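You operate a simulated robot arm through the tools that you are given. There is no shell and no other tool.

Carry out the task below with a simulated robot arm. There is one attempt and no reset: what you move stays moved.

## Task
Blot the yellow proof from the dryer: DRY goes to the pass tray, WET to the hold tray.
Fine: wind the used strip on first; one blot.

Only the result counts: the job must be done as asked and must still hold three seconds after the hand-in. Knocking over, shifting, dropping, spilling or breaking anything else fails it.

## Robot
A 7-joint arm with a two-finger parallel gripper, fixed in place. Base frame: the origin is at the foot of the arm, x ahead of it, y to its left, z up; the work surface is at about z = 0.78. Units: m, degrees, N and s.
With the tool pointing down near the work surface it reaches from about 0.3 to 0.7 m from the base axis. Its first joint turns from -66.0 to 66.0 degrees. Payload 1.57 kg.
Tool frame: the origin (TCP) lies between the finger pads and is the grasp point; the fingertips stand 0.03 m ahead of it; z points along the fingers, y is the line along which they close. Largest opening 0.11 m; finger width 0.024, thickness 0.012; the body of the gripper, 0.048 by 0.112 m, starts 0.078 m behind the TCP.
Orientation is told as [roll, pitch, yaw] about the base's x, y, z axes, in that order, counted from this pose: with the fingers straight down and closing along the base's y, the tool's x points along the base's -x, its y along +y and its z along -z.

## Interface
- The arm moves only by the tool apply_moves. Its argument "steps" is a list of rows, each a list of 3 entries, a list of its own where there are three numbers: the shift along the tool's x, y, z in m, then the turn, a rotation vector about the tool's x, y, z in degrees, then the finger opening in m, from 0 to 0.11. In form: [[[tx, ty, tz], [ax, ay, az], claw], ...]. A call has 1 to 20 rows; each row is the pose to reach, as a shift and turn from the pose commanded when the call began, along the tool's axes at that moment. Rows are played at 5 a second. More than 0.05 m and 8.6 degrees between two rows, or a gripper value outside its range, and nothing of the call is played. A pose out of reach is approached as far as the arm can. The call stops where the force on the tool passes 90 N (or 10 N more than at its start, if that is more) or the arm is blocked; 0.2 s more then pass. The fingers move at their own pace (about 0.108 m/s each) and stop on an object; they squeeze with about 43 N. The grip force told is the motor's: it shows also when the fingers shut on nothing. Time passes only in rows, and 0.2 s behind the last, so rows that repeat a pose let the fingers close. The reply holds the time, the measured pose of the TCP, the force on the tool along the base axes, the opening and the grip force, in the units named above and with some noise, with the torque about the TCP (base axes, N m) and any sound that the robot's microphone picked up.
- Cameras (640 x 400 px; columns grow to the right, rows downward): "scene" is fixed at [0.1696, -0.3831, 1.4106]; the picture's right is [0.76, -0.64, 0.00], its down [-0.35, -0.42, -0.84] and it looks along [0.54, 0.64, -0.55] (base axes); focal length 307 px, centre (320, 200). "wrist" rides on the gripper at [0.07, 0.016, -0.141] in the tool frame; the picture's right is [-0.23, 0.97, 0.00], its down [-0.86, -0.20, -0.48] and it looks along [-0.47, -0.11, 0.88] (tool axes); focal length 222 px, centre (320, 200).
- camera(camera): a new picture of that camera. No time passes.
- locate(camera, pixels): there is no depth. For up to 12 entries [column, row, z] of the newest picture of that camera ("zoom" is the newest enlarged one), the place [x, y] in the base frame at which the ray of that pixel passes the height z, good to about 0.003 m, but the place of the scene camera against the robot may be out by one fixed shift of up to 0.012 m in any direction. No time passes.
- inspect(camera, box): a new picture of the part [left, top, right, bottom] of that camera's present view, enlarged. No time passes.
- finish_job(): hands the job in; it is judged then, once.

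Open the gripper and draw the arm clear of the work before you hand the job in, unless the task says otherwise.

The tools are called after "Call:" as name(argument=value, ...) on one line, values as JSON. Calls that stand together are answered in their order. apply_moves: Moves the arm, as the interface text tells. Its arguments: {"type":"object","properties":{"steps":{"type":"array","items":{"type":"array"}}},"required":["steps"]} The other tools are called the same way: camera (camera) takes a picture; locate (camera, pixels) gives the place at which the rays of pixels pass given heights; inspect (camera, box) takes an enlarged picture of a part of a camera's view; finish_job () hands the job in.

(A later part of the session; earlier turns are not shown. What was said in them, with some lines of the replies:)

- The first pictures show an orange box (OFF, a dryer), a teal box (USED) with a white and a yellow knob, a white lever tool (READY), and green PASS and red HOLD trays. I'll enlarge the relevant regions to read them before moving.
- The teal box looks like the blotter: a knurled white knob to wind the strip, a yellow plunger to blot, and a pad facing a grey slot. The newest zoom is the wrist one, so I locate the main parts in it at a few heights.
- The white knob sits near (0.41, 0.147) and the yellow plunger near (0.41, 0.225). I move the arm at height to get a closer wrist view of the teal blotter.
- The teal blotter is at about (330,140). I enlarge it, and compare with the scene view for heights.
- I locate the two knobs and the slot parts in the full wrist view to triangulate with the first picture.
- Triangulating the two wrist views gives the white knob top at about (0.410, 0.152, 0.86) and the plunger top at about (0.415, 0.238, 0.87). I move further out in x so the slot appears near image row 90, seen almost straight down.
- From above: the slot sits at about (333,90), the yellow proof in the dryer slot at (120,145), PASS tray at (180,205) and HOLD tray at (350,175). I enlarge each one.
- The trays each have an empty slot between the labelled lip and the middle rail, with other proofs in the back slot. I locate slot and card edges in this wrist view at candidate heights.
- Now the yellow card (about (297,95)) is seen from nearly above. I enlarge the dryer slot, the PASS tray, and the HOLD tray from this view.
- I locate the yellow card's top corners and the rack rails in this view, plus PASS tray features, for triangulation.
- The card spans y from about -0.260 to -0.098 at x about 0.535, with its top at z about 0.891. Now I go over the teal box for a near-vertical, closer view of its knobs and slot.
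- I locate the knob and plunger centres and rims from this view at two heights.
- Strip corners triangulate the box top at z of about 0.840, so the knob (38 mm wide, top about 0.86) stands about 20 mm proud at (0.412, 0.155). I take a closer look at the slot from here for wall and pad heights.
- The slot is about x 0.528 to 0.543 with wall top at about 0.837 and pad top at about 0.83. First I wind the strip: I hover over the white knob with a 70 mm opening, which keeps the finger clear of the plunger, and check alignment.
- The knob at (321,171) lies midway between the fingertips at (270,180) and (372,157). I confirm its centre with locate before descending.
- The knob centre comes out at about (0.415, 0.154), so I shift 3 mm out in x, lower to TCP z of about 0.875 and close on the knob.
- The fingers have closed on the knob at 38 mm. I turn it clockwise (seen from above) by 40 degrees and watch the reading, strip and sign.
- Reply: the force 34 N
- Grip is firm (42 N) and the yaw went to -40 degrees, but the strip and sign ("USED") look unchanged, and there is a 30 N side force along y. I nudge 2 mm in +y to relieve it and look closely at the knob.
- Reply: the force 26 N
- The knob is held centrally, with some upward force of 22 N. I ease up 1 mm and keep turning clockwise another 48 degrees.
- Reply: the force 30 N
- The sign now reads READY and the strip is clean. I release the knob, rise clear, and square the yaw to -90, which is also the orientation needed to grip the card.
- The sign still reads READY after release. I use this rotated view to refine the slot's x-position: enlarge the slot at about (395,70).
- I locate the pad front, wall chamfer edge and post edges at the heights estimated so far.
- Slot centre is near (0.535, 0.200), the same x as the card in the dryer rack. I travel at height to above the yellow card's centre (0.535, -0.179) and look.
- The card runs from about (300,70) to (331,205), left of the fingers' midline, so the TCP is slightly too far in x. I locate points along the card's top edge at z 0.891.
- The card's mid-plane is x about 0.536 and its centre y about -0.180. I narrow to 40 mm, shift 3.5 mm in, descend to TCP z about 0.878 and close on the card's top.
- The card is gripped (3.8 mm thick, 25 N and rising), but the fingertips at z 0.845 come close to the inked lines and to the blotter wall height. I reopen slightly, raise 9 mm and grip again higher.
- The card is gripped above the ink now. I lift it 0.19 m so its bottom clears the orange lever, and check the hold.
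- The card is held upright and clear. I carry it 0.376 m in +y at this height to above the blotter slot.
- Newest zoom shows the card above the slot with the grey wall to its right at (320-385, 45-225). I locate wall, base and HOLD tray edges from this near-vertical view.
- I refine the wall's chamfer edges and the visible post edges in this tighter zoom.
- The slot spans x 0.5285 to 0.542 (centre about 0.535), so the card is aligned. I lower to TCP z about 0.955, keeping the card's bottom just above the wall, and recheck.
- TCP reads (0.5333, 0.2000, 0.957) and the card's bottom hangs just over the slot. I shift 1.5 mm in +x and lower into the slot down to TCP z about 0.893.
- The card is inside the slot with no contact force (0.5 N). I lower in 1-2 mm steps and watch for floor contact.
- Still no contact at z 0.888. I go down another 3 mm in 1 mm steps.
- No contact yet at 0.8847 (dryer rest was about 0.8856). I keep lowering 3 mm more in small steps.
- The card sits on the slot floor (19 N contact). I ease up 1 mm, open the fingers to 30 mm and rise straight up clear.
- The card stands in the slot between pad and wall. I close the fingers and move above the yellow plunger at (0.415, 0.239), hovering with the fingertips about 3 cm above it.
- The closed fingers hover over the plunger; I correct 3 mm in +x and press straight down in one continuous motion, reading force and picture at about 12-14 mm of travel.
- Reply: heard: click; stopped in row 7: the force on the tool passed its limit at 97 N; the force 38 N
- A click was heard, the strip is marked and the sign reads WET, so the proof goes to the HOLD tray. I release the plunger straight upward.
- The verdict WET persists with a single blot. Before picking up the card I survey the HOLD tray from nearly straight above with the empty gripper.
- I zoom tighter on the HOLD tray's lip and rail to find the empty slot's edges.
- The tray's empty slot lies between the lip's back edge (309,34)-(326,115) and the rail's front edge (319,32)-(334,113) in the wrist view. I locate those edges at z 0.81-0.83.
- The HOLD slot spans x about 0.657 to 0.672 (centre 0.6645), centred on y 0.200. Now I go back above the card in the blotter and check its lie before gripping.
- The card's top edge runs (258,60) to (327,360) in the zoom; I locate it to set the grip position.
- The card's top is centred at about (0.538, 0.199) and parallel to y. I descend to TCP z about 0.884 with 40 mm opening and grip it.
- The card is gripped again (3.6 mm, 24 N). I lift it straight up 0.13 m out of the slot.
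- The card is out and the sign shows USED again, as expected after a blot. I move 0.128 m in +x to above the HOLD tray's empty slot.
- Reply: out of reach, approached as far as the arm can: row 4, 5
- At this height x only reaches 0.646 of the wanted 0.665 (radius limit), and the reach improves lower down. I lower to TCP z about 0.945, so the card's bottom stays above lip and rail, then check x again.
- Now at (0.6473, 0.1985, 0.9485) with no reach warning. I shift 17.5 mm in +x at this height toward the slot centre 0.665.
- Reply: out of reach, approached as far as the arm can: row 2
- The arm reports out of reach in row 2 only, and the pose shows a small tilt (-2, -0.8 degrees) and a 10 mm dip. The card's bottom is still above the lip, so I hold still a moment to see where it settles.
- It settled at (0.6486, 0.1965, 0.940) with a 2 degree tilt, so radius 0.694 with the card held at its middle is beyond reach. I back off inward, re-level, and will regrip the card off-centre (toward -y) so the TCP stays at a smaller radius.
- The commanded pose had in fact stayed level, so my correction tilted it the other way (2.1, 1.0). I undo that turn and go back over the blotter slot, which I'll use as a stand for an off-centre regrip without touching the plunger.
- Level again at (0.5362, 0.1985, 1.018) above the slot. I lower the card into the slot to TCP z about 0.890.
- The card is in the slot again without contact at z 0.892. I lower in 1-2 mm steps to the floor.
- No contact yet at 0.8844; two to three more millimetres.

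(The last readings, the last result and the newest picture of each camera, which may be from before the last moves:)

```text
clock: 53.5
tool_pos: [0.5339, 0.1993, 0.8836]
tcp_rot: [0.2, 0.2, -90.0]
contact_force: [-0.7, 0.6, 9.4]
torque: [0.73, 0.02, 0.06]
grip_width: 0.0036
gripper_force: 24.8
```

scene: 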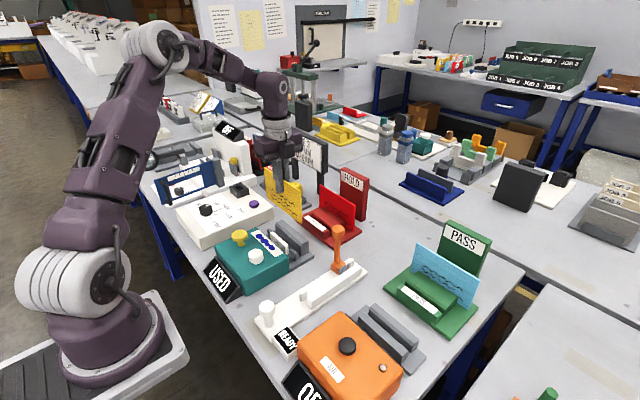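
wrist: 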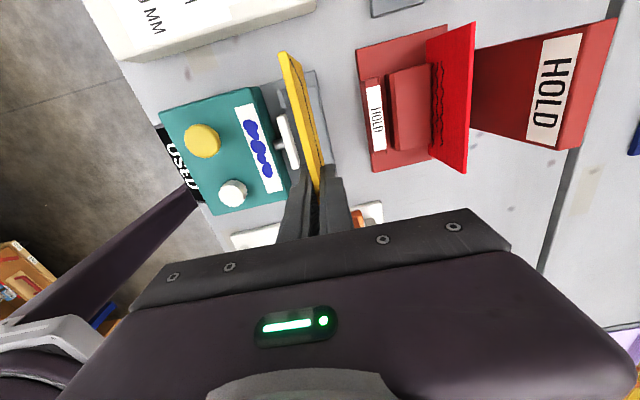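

Floor contact (9 N). I open to 40 mm, rise 6 cm, shift 63 mm toward -y along the card, and look before regripping.

Call:
apply_moves(steps=[[[0, 0, 0], [0, 0, 0], 0.012], [[0, 0, 0], [0, 0, 0], 0.04], [[0, 0, 0], [0, 0, 0], 0.04], [[0, 0, -0.02], [0, 0, 0], 0.04], [[0, 0, -0.06], [0, 0, 0], 0.04], [[-0.03, 0.002, -0.06], [0, 0, 0], 0.04], [[-0.063, 0.002, -0.06], [0, 0, 0], 0.04], [[-0.063, 0.002, -0.06], [0, 0, 0], 0.04]])

Call:
camera(camera="wrist")

Call:
inspect(camera="wrist", box=[240, 40, 410, 220])

Call:
inspect(camera="scene", box=[220, 170, 340, 280])

```text
clock: 55.3
tool_pos: [0.5366, 0.1359, 0.9451]
tcp_rot: [0.0, 0.2, -90.0]
contact_force: [0.1, 0.0, -0.1]
torque: [-0.01, 0.01, -0.02]
grip_width: 0.04
gripper_force: 0.1
```

```text
taken
```

wrist: 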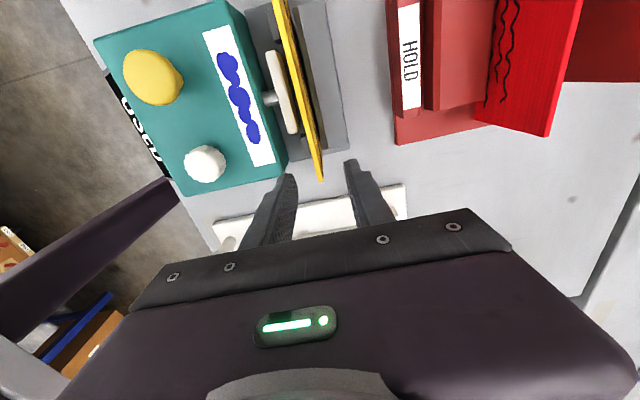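

```text
2.22 times, centred on (325, 130) of wrist
```

zoom: 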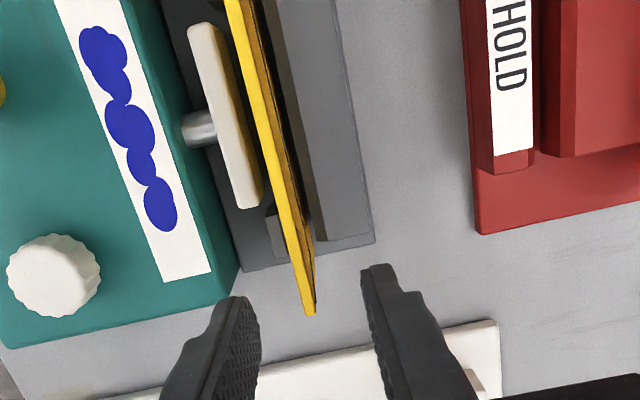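

```text
3.64 times, centred on (280, 225) of scene
```

zoom: 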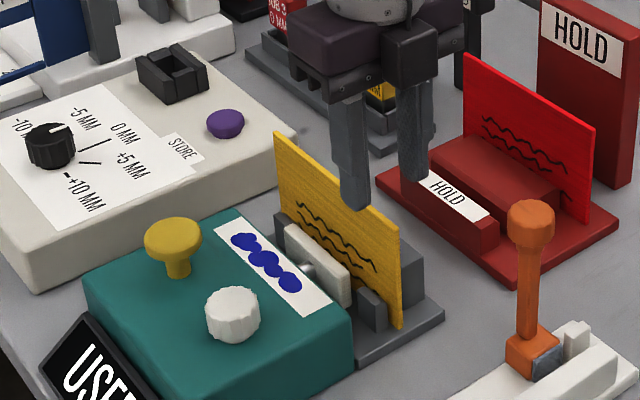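

The card's near end is at (312,315) in the zoom. I locate the card edge to check x and the remaining overlap.

Call:
locate(camera="wrist", pixels=[[320.5, 182, 0.889], [313, 150, 0.889], [300, 95, 0.889], [281, 15, 0.889]])

```text
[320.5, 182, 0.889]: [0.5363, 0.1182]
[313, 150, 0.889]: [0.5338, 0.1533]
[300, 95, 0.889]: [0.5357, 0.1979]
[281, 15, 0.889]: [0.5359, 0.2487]
```

The card is at x about 0.5355 with its end at y 0.118, so a grip at y 0.136 is fully on the card. I descend 6 cm and close.

Call:
apply_moves(steps=[[[0, -0.001, 0.02], [0, 0, 0], 0.04], [[0, -0.001, 0.042], [0, 0, 0], 0.04], [[0, -0.001, 0.06], [0, 0, 0], 0.04], [[0, -0.001, 0.06], [0, 0, 0], 0.04], [[0, -0.001, 0.06], [0, 0, 0], 0.015], [[0, -0.001, 0.06], [0, 0, 0], 0.0], [[0, -0.001, 0.06], [0, 0, 0], 0.0], [[0, -0.001, 0.06], [0, 0, 0], 0.0]])

Call:
inspect(camera="scene", box=[220, 170, 340, 280])

```text
clock: 57.1
tool_pos: [0.5339, 0.136, 0.8836]
tcp_rot: [0.1, 0.2, -90.0]
contact_force: [0.1, 0.4, 0.8]
torque: [-0.05, 0.01, 0.0]
grip_width: 0.0042
gripper_force: 24.1
```

```text
3.64 times, centred on (280, 225) of scene
```

zoom: 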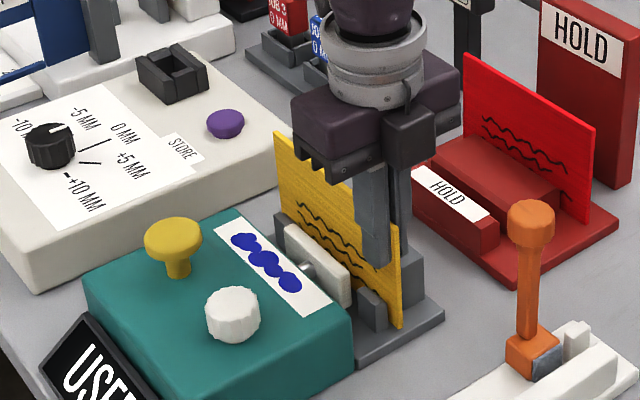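

Gripped off-centre at 4.2 mm. I lift 9 cm and check that the card stays level in the grip.

Call:
apply_moves(steps=[[[0, 0, -0.01], [0, 0, 0], 0.0], [[0, 0, -0.035], [0, 0, 0], 0.0], [[0, 0, -0.065], [0, 0, 0], 0.0], [[0, 0, -0.09], [0, 0, 0], 0.0], [[0, 0, -0.09], [0, 0, 0], 0.0]])

Call:
inspect(camera="scene", box=[210, 140, 350, 270])

Call:
camera(camera="wrist")

```text
clock: 58.3
tool_pos: [0.5332, 0.137, 0.9736]
tcp_rot: [0.1, 0.1, -90.0]
contact_force: [0.4, 0.4, 0.0]
torque: [-0.02, 0.02, 0.01]
grip_width: 0.0036
gripper_force: 24.6
```

```text
3.08 times, centred on (280, 205) of scene
```

zoom: 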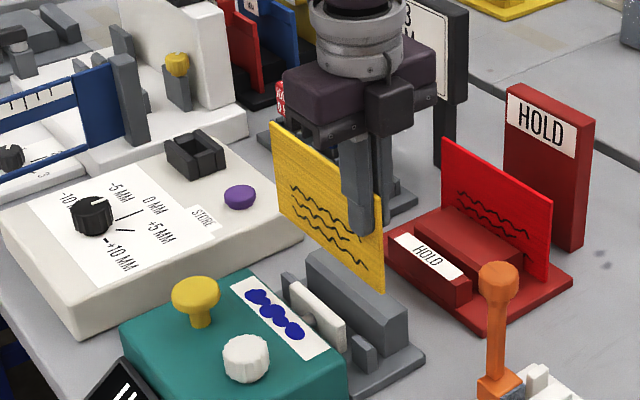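

```text
taken
```

wrist: 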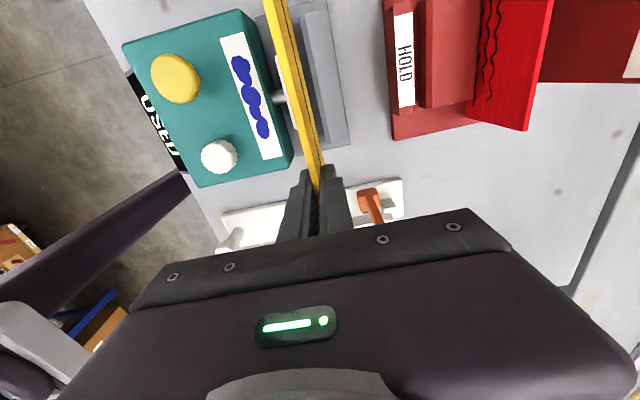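

The card hangs level. I move in +x toward the HOLD slot in steps at this height and check the reach.

Call:
apply_moves(steps=[[[0, 0.04, 0], [0, 0, 0], 0.0], [[0, 0.08, 0], [0, 0, 0], 0.0], [[0, 0.11, 0.01], [0, 0, 0], 0.0], [[0, 0.122, 0.018], [0, 0, 0], 0.0], [[0, 0.122, 0.018], [0, 0, 0], 0.0]])

Call:
camera(camera="wrist")

Call:
inspect(camera="scene", box=[250, 140, 390, 260])

```text
clock: 59.5
tool_pos: [0.6563, 0.1364, 0.9573]
tcp_rot: [0.1, 0.2, -90.0]
contact_force: [0.3, 0.6, 0.0]
torque: [0.0, -0.01, -0.02]
grip_width: 0.0038
gripper_force: 24.9
```

```text
taken
```

wrist: 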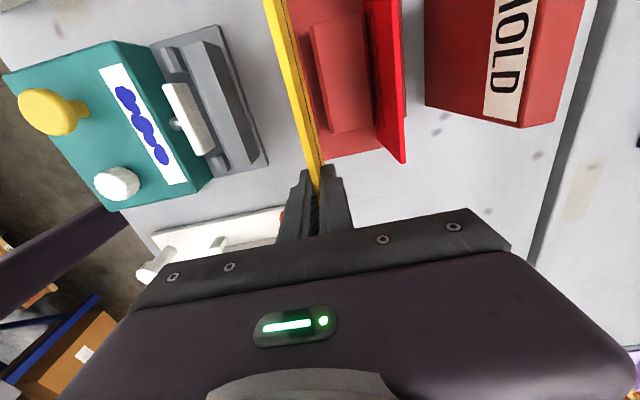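

```text
3.33 times, centred on (320, 200) of scene
```

zoom: 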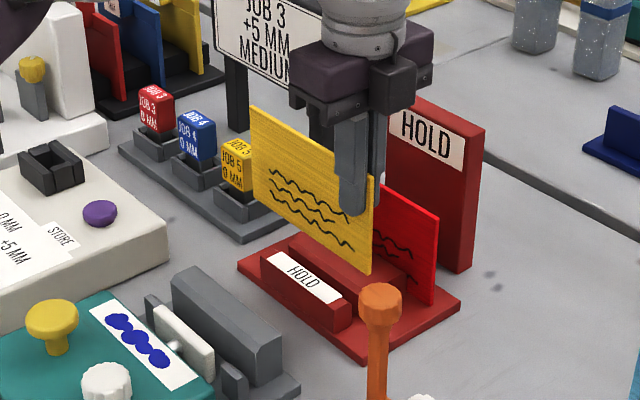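

Reached (0.6563, 0.1364, 0.957) without a warning. I add 8.5 mm in +x while lowering slightly to z about 0.95.

Call:
apply_moves(steps=[[[0, 0.004, 0.004], [0, 0, 0], 0.0], [[0, 0.0085, 0.008], [0, 0, 0], 0.0], [[0, 0.0085, 0.008], [0, 0, 0], 0.0]])

Call:
camera(camera="wrist")

Call:
inspect(camera="wrist", box=[230, 0, 430, 200])

Call:
inspect(camera="scene", box=[270, 160, 370, 250])

```text
clock: 60.3
tool_pos: [0.6641, 0.1379, 0.9483]
tcp_rot: [0.0, 0.2, -90.0]
contact_force: [-0.3, -0.2, -0.4]
torque: [-0.01, 0.0, 0.0]
grip_width: 0.0038
gripper_force: 24.4
```

```text
taken
```

wrist: 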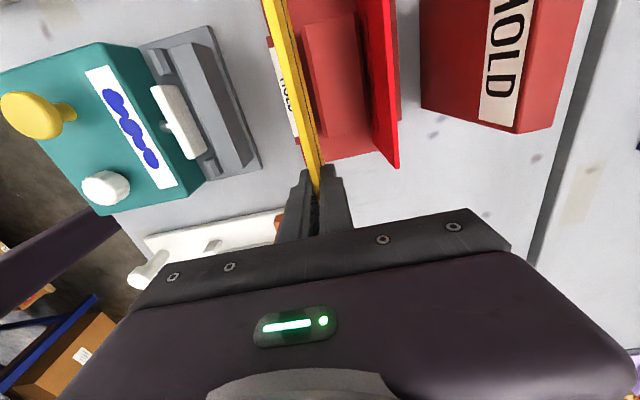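

```text
2.00 times, centred on (330, 100) of wrist
```

zoom: 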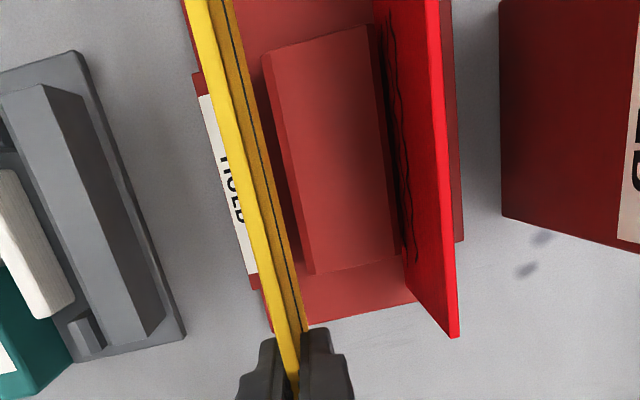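

```text
4.44 times, centred on (320, 205) of scene
```

zoom: 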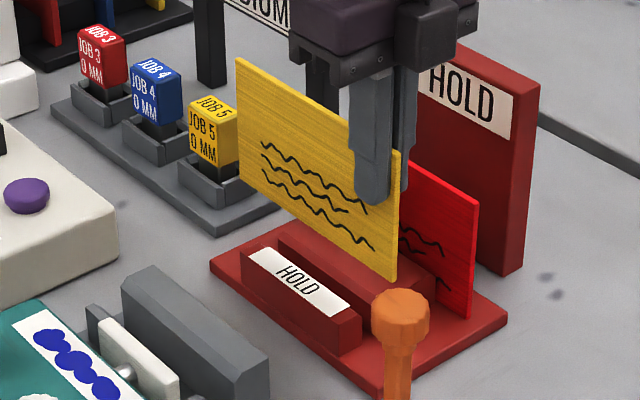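

Reached (0.6641, 0.1379, 0.948). I check the rail's front edge again from this closer view to confirm the slot centre before lowering.

Call:
locate(camera="wrist", pixels=[[301.5, 27.5, 0.826], [324, 135, 0.826], [308.5, 25, 0.832], [329, 135, 0.832], [386, 30, 0.832], [403, 149, 0.785], [266, 37, 0.81]])

Call:
inspect(camera="wrist", box=[250, 20, 350, 160])

```text
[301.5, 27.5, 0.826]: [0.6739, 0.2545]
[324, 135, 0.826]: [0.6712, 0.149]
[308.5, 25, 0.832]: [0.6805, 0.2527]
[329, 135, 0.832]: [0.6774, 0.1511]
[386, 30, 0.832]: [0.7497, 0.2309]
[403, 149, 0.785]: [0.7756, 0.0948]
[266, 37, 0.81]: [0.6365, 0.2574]
```

```text
2.86 times, centred on (300, 90) of wrist
```

zoom: 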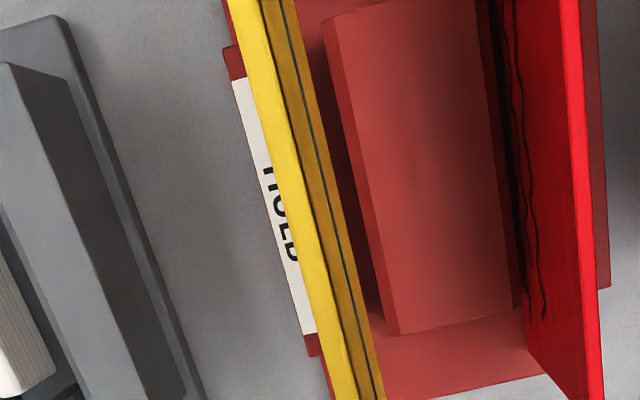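

The rail's front is at x about 0.6725 and the lip's back about 0.658, so the card at 0.664 is centred. I lower 3 cm first to let the card's bottom edge enter the slot.

Call:
apply_moves(steps=[[[0, 0.0005, 0.01], [0, 0, 0], 0.0], [[0, 0.0005, 0.02], [0, 0, 0], 0.0], [[0, 0.0005, 0.03], [0, 0, 0], 0.0], [[0, 0.0005, 0.03], [0, 0, 0], 0.0]])

Call:
inspect(camera="wrist", box=[230, 0, 430, 200])

Call:
inspect(camera="scene", box=[270, 160, 370, 250])

```text
clock: 61.3
tool_pos: [0.666, 0.1362, 0.9184]
tcp_rot: [0.2, 0.2, -89.9]
contact_force: [-0.5, 0.5, -0.5]
torque: [-0.04, -0.02, -0.01]
grip_width: 0.0038
gripper_force: 24.5
```

```text
2.00 times, centred on (330, 100) of wrist
```

zoom: 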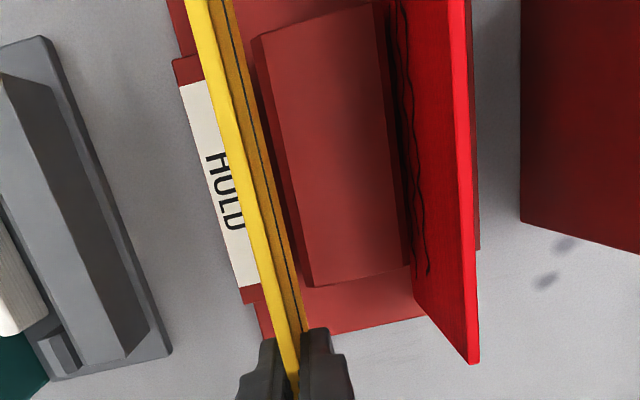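

```text
4.44 times, centred on (320, 205) of scene
```

zoom: 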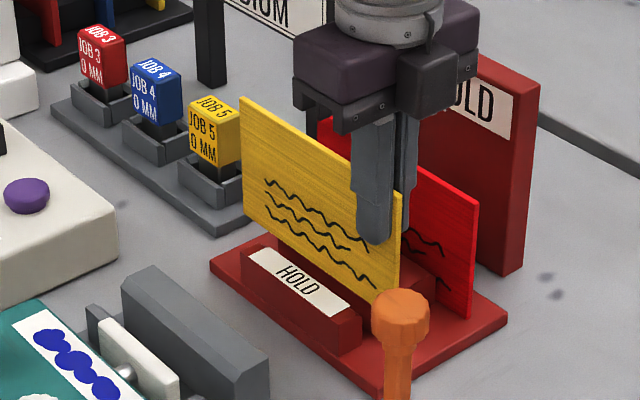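

The card's bottom is entering between lip and rail with no force. I continue down 2.3 cm to about z 0.895.

Call:
apply_moves(steps=[[[0, -0.0005, 0.008], [0, 0, 0], 0.0], [[0, -0.0005, 0.016], [0, 0, 0], 0.0], [[0, -0.0005, 0.023], [0, 0, 0], 0.0], [[0, -0.0005, 0.023], [0, 0, 0], 0.0]])

Call:
inspect(camera="wrist", box=[230, 0, 430, 200])

Call:
inspect(camera="scene", box=[270, 160, 370, 250])

```text
clock: 62.3
tool_pos: [0.6647, 0.1371, 0.895]
tcp_rot: [0.1, 0.2, -90.1]
contact_force: [-0.1, 0.6, 0.2]
torque: [-0.04, 0.03, -0.01]
grip_width: 0.0034
gripper_force: 24.6
```

```text
2.00 times, centred on (330, 100) of wrist
```

zoom: 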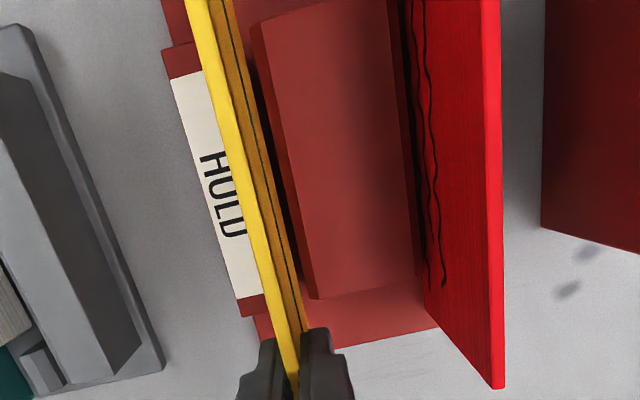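

```text
4.44 times, centred on (320, 205) of scene
```

zoom: 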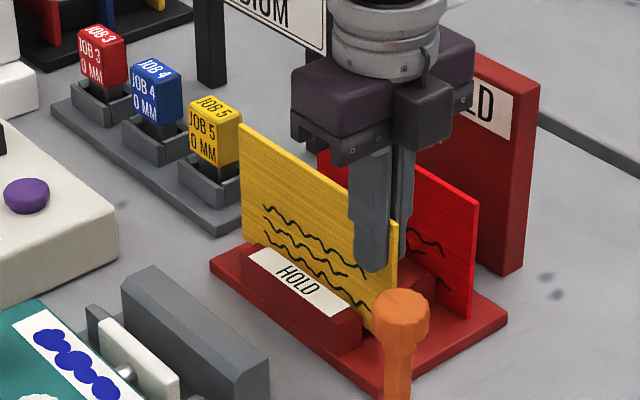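

Now at z 0.895 and well inside the slot. I lower further in small steps until the floor is felt.

Call:
apply_moves(steps=[[[0, 0, 0.002], [0, 0, 0], 0.0], [[0, 0, 0.004], [0, 0, 0], 0.0], [[0, 0, 0.006], [0, 0, 0], 0.0], [[0, 0, 0.007], [0, 0, 0], 0.0], [[0, 0, 0.007], [0, 0, 0], 0.0]])

```text
clock: 63.5
tool_pos: [0.6632, 0.1367, 0.8884]
tcp_rot: [0.1, 0.3, -90.0]
contact_force: [0.9, 0.4, -0.4]
torque: [-0.02, 0.01, 0.0]
grip_width: 0.0038
gripper_force: 24.4
```

No contact yet at 0.8884; I go down another 3 mm in 1 mm steps.

Call:
apply_moves(steps=[[[0, 0, 0.001], [0, 0, 0], 0.0], [[0, 0, 0.002], [0, 0, 0], 0.0], [[0, 0, 0.003], [0, 0, 0], 0.0], [[0, 0, 0.003], [0, 0, 0], 0.0]])

```text
clock: 64.5
tool_pos: [0.6652, 0.1369, 0.8852]
tcp_rot: [0.1, 0.2, -90.0]
contact_force: [0.3, 0.6, 0.3]
torque: [-0.01, -0.01, 0.01]
grip_width: 0.0038
gripper_force: 24.4
```

Still free at 0.8852 (the card was gripped at 0.8836 on the blotter floor). Two more millimetres.

Call:
apply_moves(steps=[[[0, 0, 0.001], [0, 0, 0], 0.0], [[0, 0, 0.002], [0, 0, 0], 0.0], [[0, 0, 0.002], [0, 0, 0], 0.0]])

```text
clock: 65.3
tool_pos: [0.6656, 0.1376, 0.8831]
tcp_rot: [0.2, 0.3, -90.0]
contact_force: [-1.2, 0.0, 7.6]
torque: [0.28, 0.03, 0.02]
grip_width: 0.0036
gripper_force: 24.6
```

Floor contact (7.6 N). I open the fingers to 30 mm, rise straight up above the card's top, then draw back inward.

Call:
apply_moves(steps=[[[0, 0, 0], [0, 0, 0], 0.01], [[0, 0, 0], [0, 0, 0], 0.03], [[0, 0, 0], [0, 0, 0], 0.03], [[0, 0, -0.015], [0, 0, 0], 0.03], [[0, 0, -0.035], [0, 0, 0], 0.03], [[0, 0, -0.06], [0, 0, 0], 0.03], [[0, 0, -0.06], [0, 0, 0], 0.03]])

Call:
camera(camera="wrist")

Call:
inspect(camera="scene", box=[270, 150, 390, 250])

```text
clock: 66.9
tool_pos: [0.6662, 0.1365, 0.9437]
tcp_rot: [0.2, 0.3, -90.0]
contact_force: [-0.8, -0.2, -0.3]
torque: [-0.01, 0.01, -0.02]
grip_width: 0.0302
gripper_force: 0.0
```

```text
taken
```

wrist: 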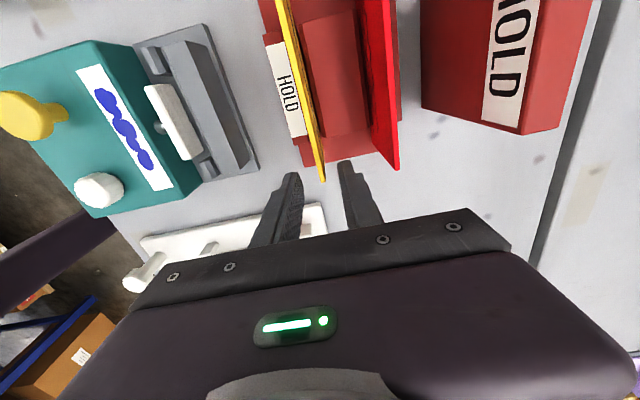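

```text
4.00 times, centred on (330, 200) of scene
```

zoom: 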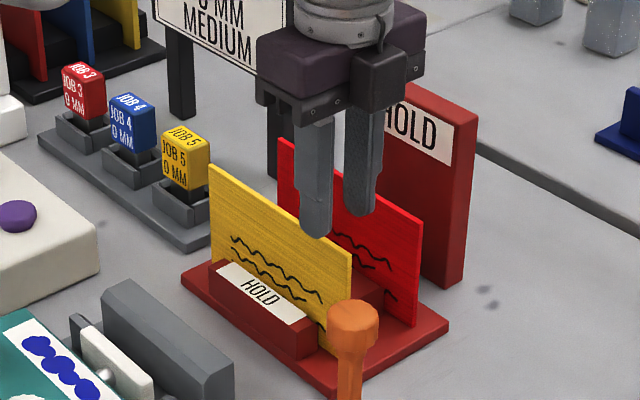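

The yellow proof stands in the HOLD tray's front slot and the gripper is clear above it. I draw back inward and up to a neutral place away from the work.

Call:
apply_moves(steps=[[[0, -0.02, -0.015], [0, 0, 0], 0.03], [[0, -0.05, -0.04], [0, 0, 0], 0.03], [[0, -0.08, -0.075], [0, 0, 0], 0.03], [[-0.03, -0.11, -0.1], [0, 0, 0], 0.03], [[-0.06, -0.14, -0.12], [0, 0, 0], 0.03], [[-0.1, -0.16, -0.14], [0, 0, 0], 0.05], [[-0.14, -0.18, -0.15], [0, 0, 0], 0.08], [[-0.14, -0.18, -0.15], [0, 0, 0], 0.08]])

Call:
camera(camera="scene")

Call:
inspect(camera="scene", box=[270, 150, 390, 250])

Call:
camera(camera="wrist")

```text
clock: 68.7
tool_pos: [0.4887, -0.0057, 1.0892]
tcp_rot: [0.0, 0.2, -90.0]
contact_force: [0.5, 0.9, 0.7]
torque: [-0.01, 0.02, -0.03]
grip_width: 0.0799
gripper_force: 0.1
```

```text
taken
```

scene: 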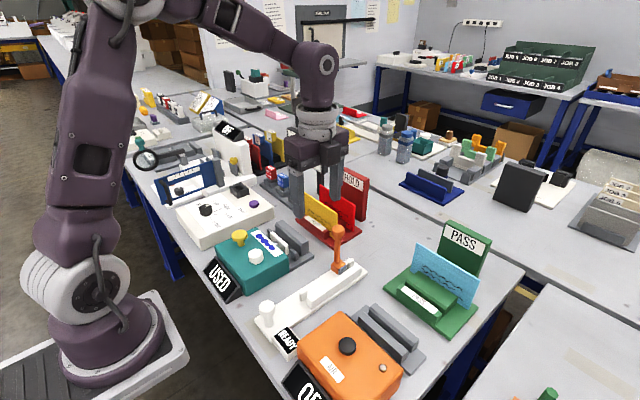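

```text
4.00 times, centred on (330, 200) of scene
```

zoom: 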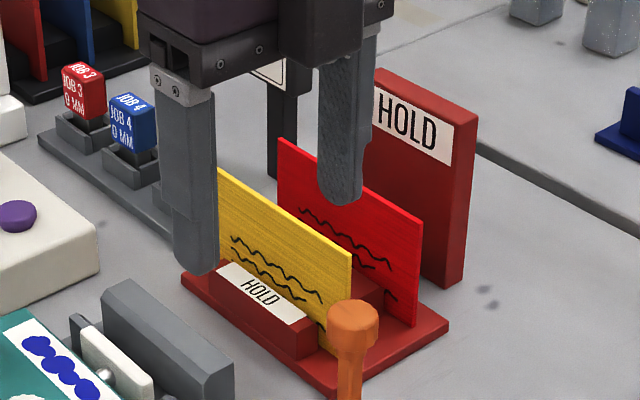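

```text
taken
```

wrist: 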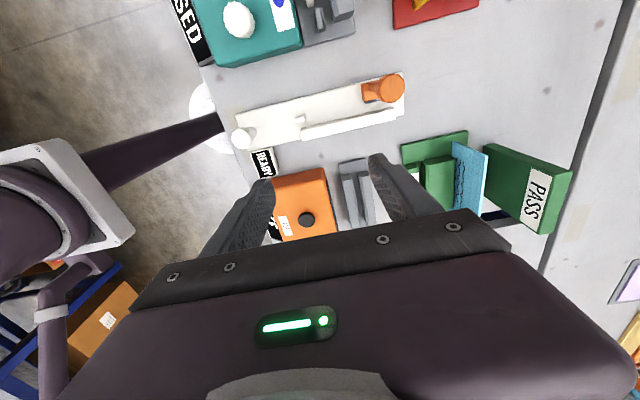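

The arm is clear; the gripper just overlaps the tray in the scene view. I move a bit further toward -y to get an unobstructed final check.

Call:
apply_moves(steps=[[[-0.04, -0.01, -0.01], [0, 0, 0], 0.08], [[-0.08, -0.02, -0.02], [0, 0, 0], 0.08], [[-0.12, -0.03, -0.03], [0, 0, 0], 0.08], [[-0.16, -0.04, -0.04], [0, 0, 0], 0.08], [[-0.16, -0.04, -0.04], [0, 0, 0], 0.08]])

Call:
camera(camera="scene")

Call:
inspect(camera="scene", box=[190, 160, 390, 300])

```text
clock: 69.9
tool_pos: [0.4431, -0.1677, 1.133]
tcp_rot: [0.1, 0.2, -89.9]
contact_force: [0.3, 0.2, -0.3]
torque: [0.01, -0.01, -0.02]
grip_width: 0.0797
gripper_force: 0.1
```

```text
taken
```

scene: 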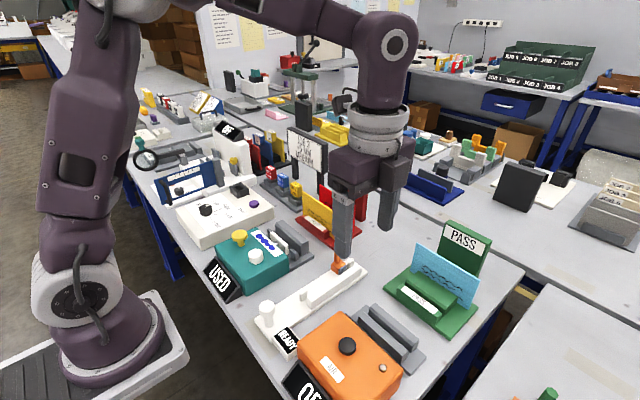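

```text
2.86 times, centred on (290, 230) of scene
```

zoom: 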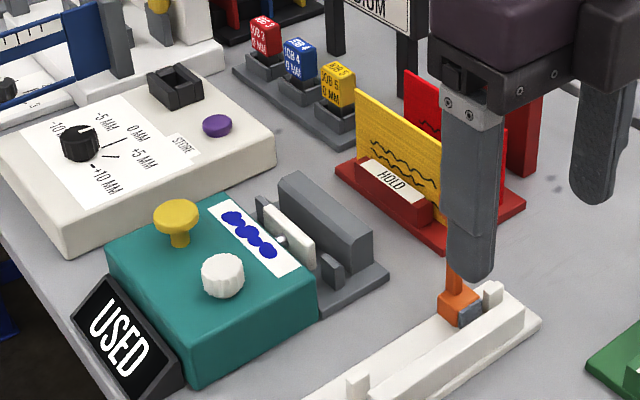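

The yellow proof stands in the HOLD tray beside the undisturbed red one. The blotter shows one blot and everything else is where it was, with the gripper open and clear, so I hand the job in.

Call:
finish_job()

```text
The job is handed in.
```

The yellow proof blotted WET, and it is now in the front slot of the HOLD tray, next to the red proof. I handed the job in, but the tool gave no verdict.

- **Strip:** I wound the used strip on first by turning the white knob clockwise about 90 degrees, until the sign read READY.
- **Blot:** I pressed the plunger once. There was one click and the sign read WET.
- **Regrip:** With the card held at its middle, the arm could not reach the HOLD slot. I stood the card back in the blotter slot, gripped it nearer one end and then placed it. The plunger was not pressed again.
- **End state:** The last pictures show the red and blue proofs and the other equipment where they were. The blotter sign reads USED again, as it has since I lifted the proof out. The gripper is open and clear of the work.
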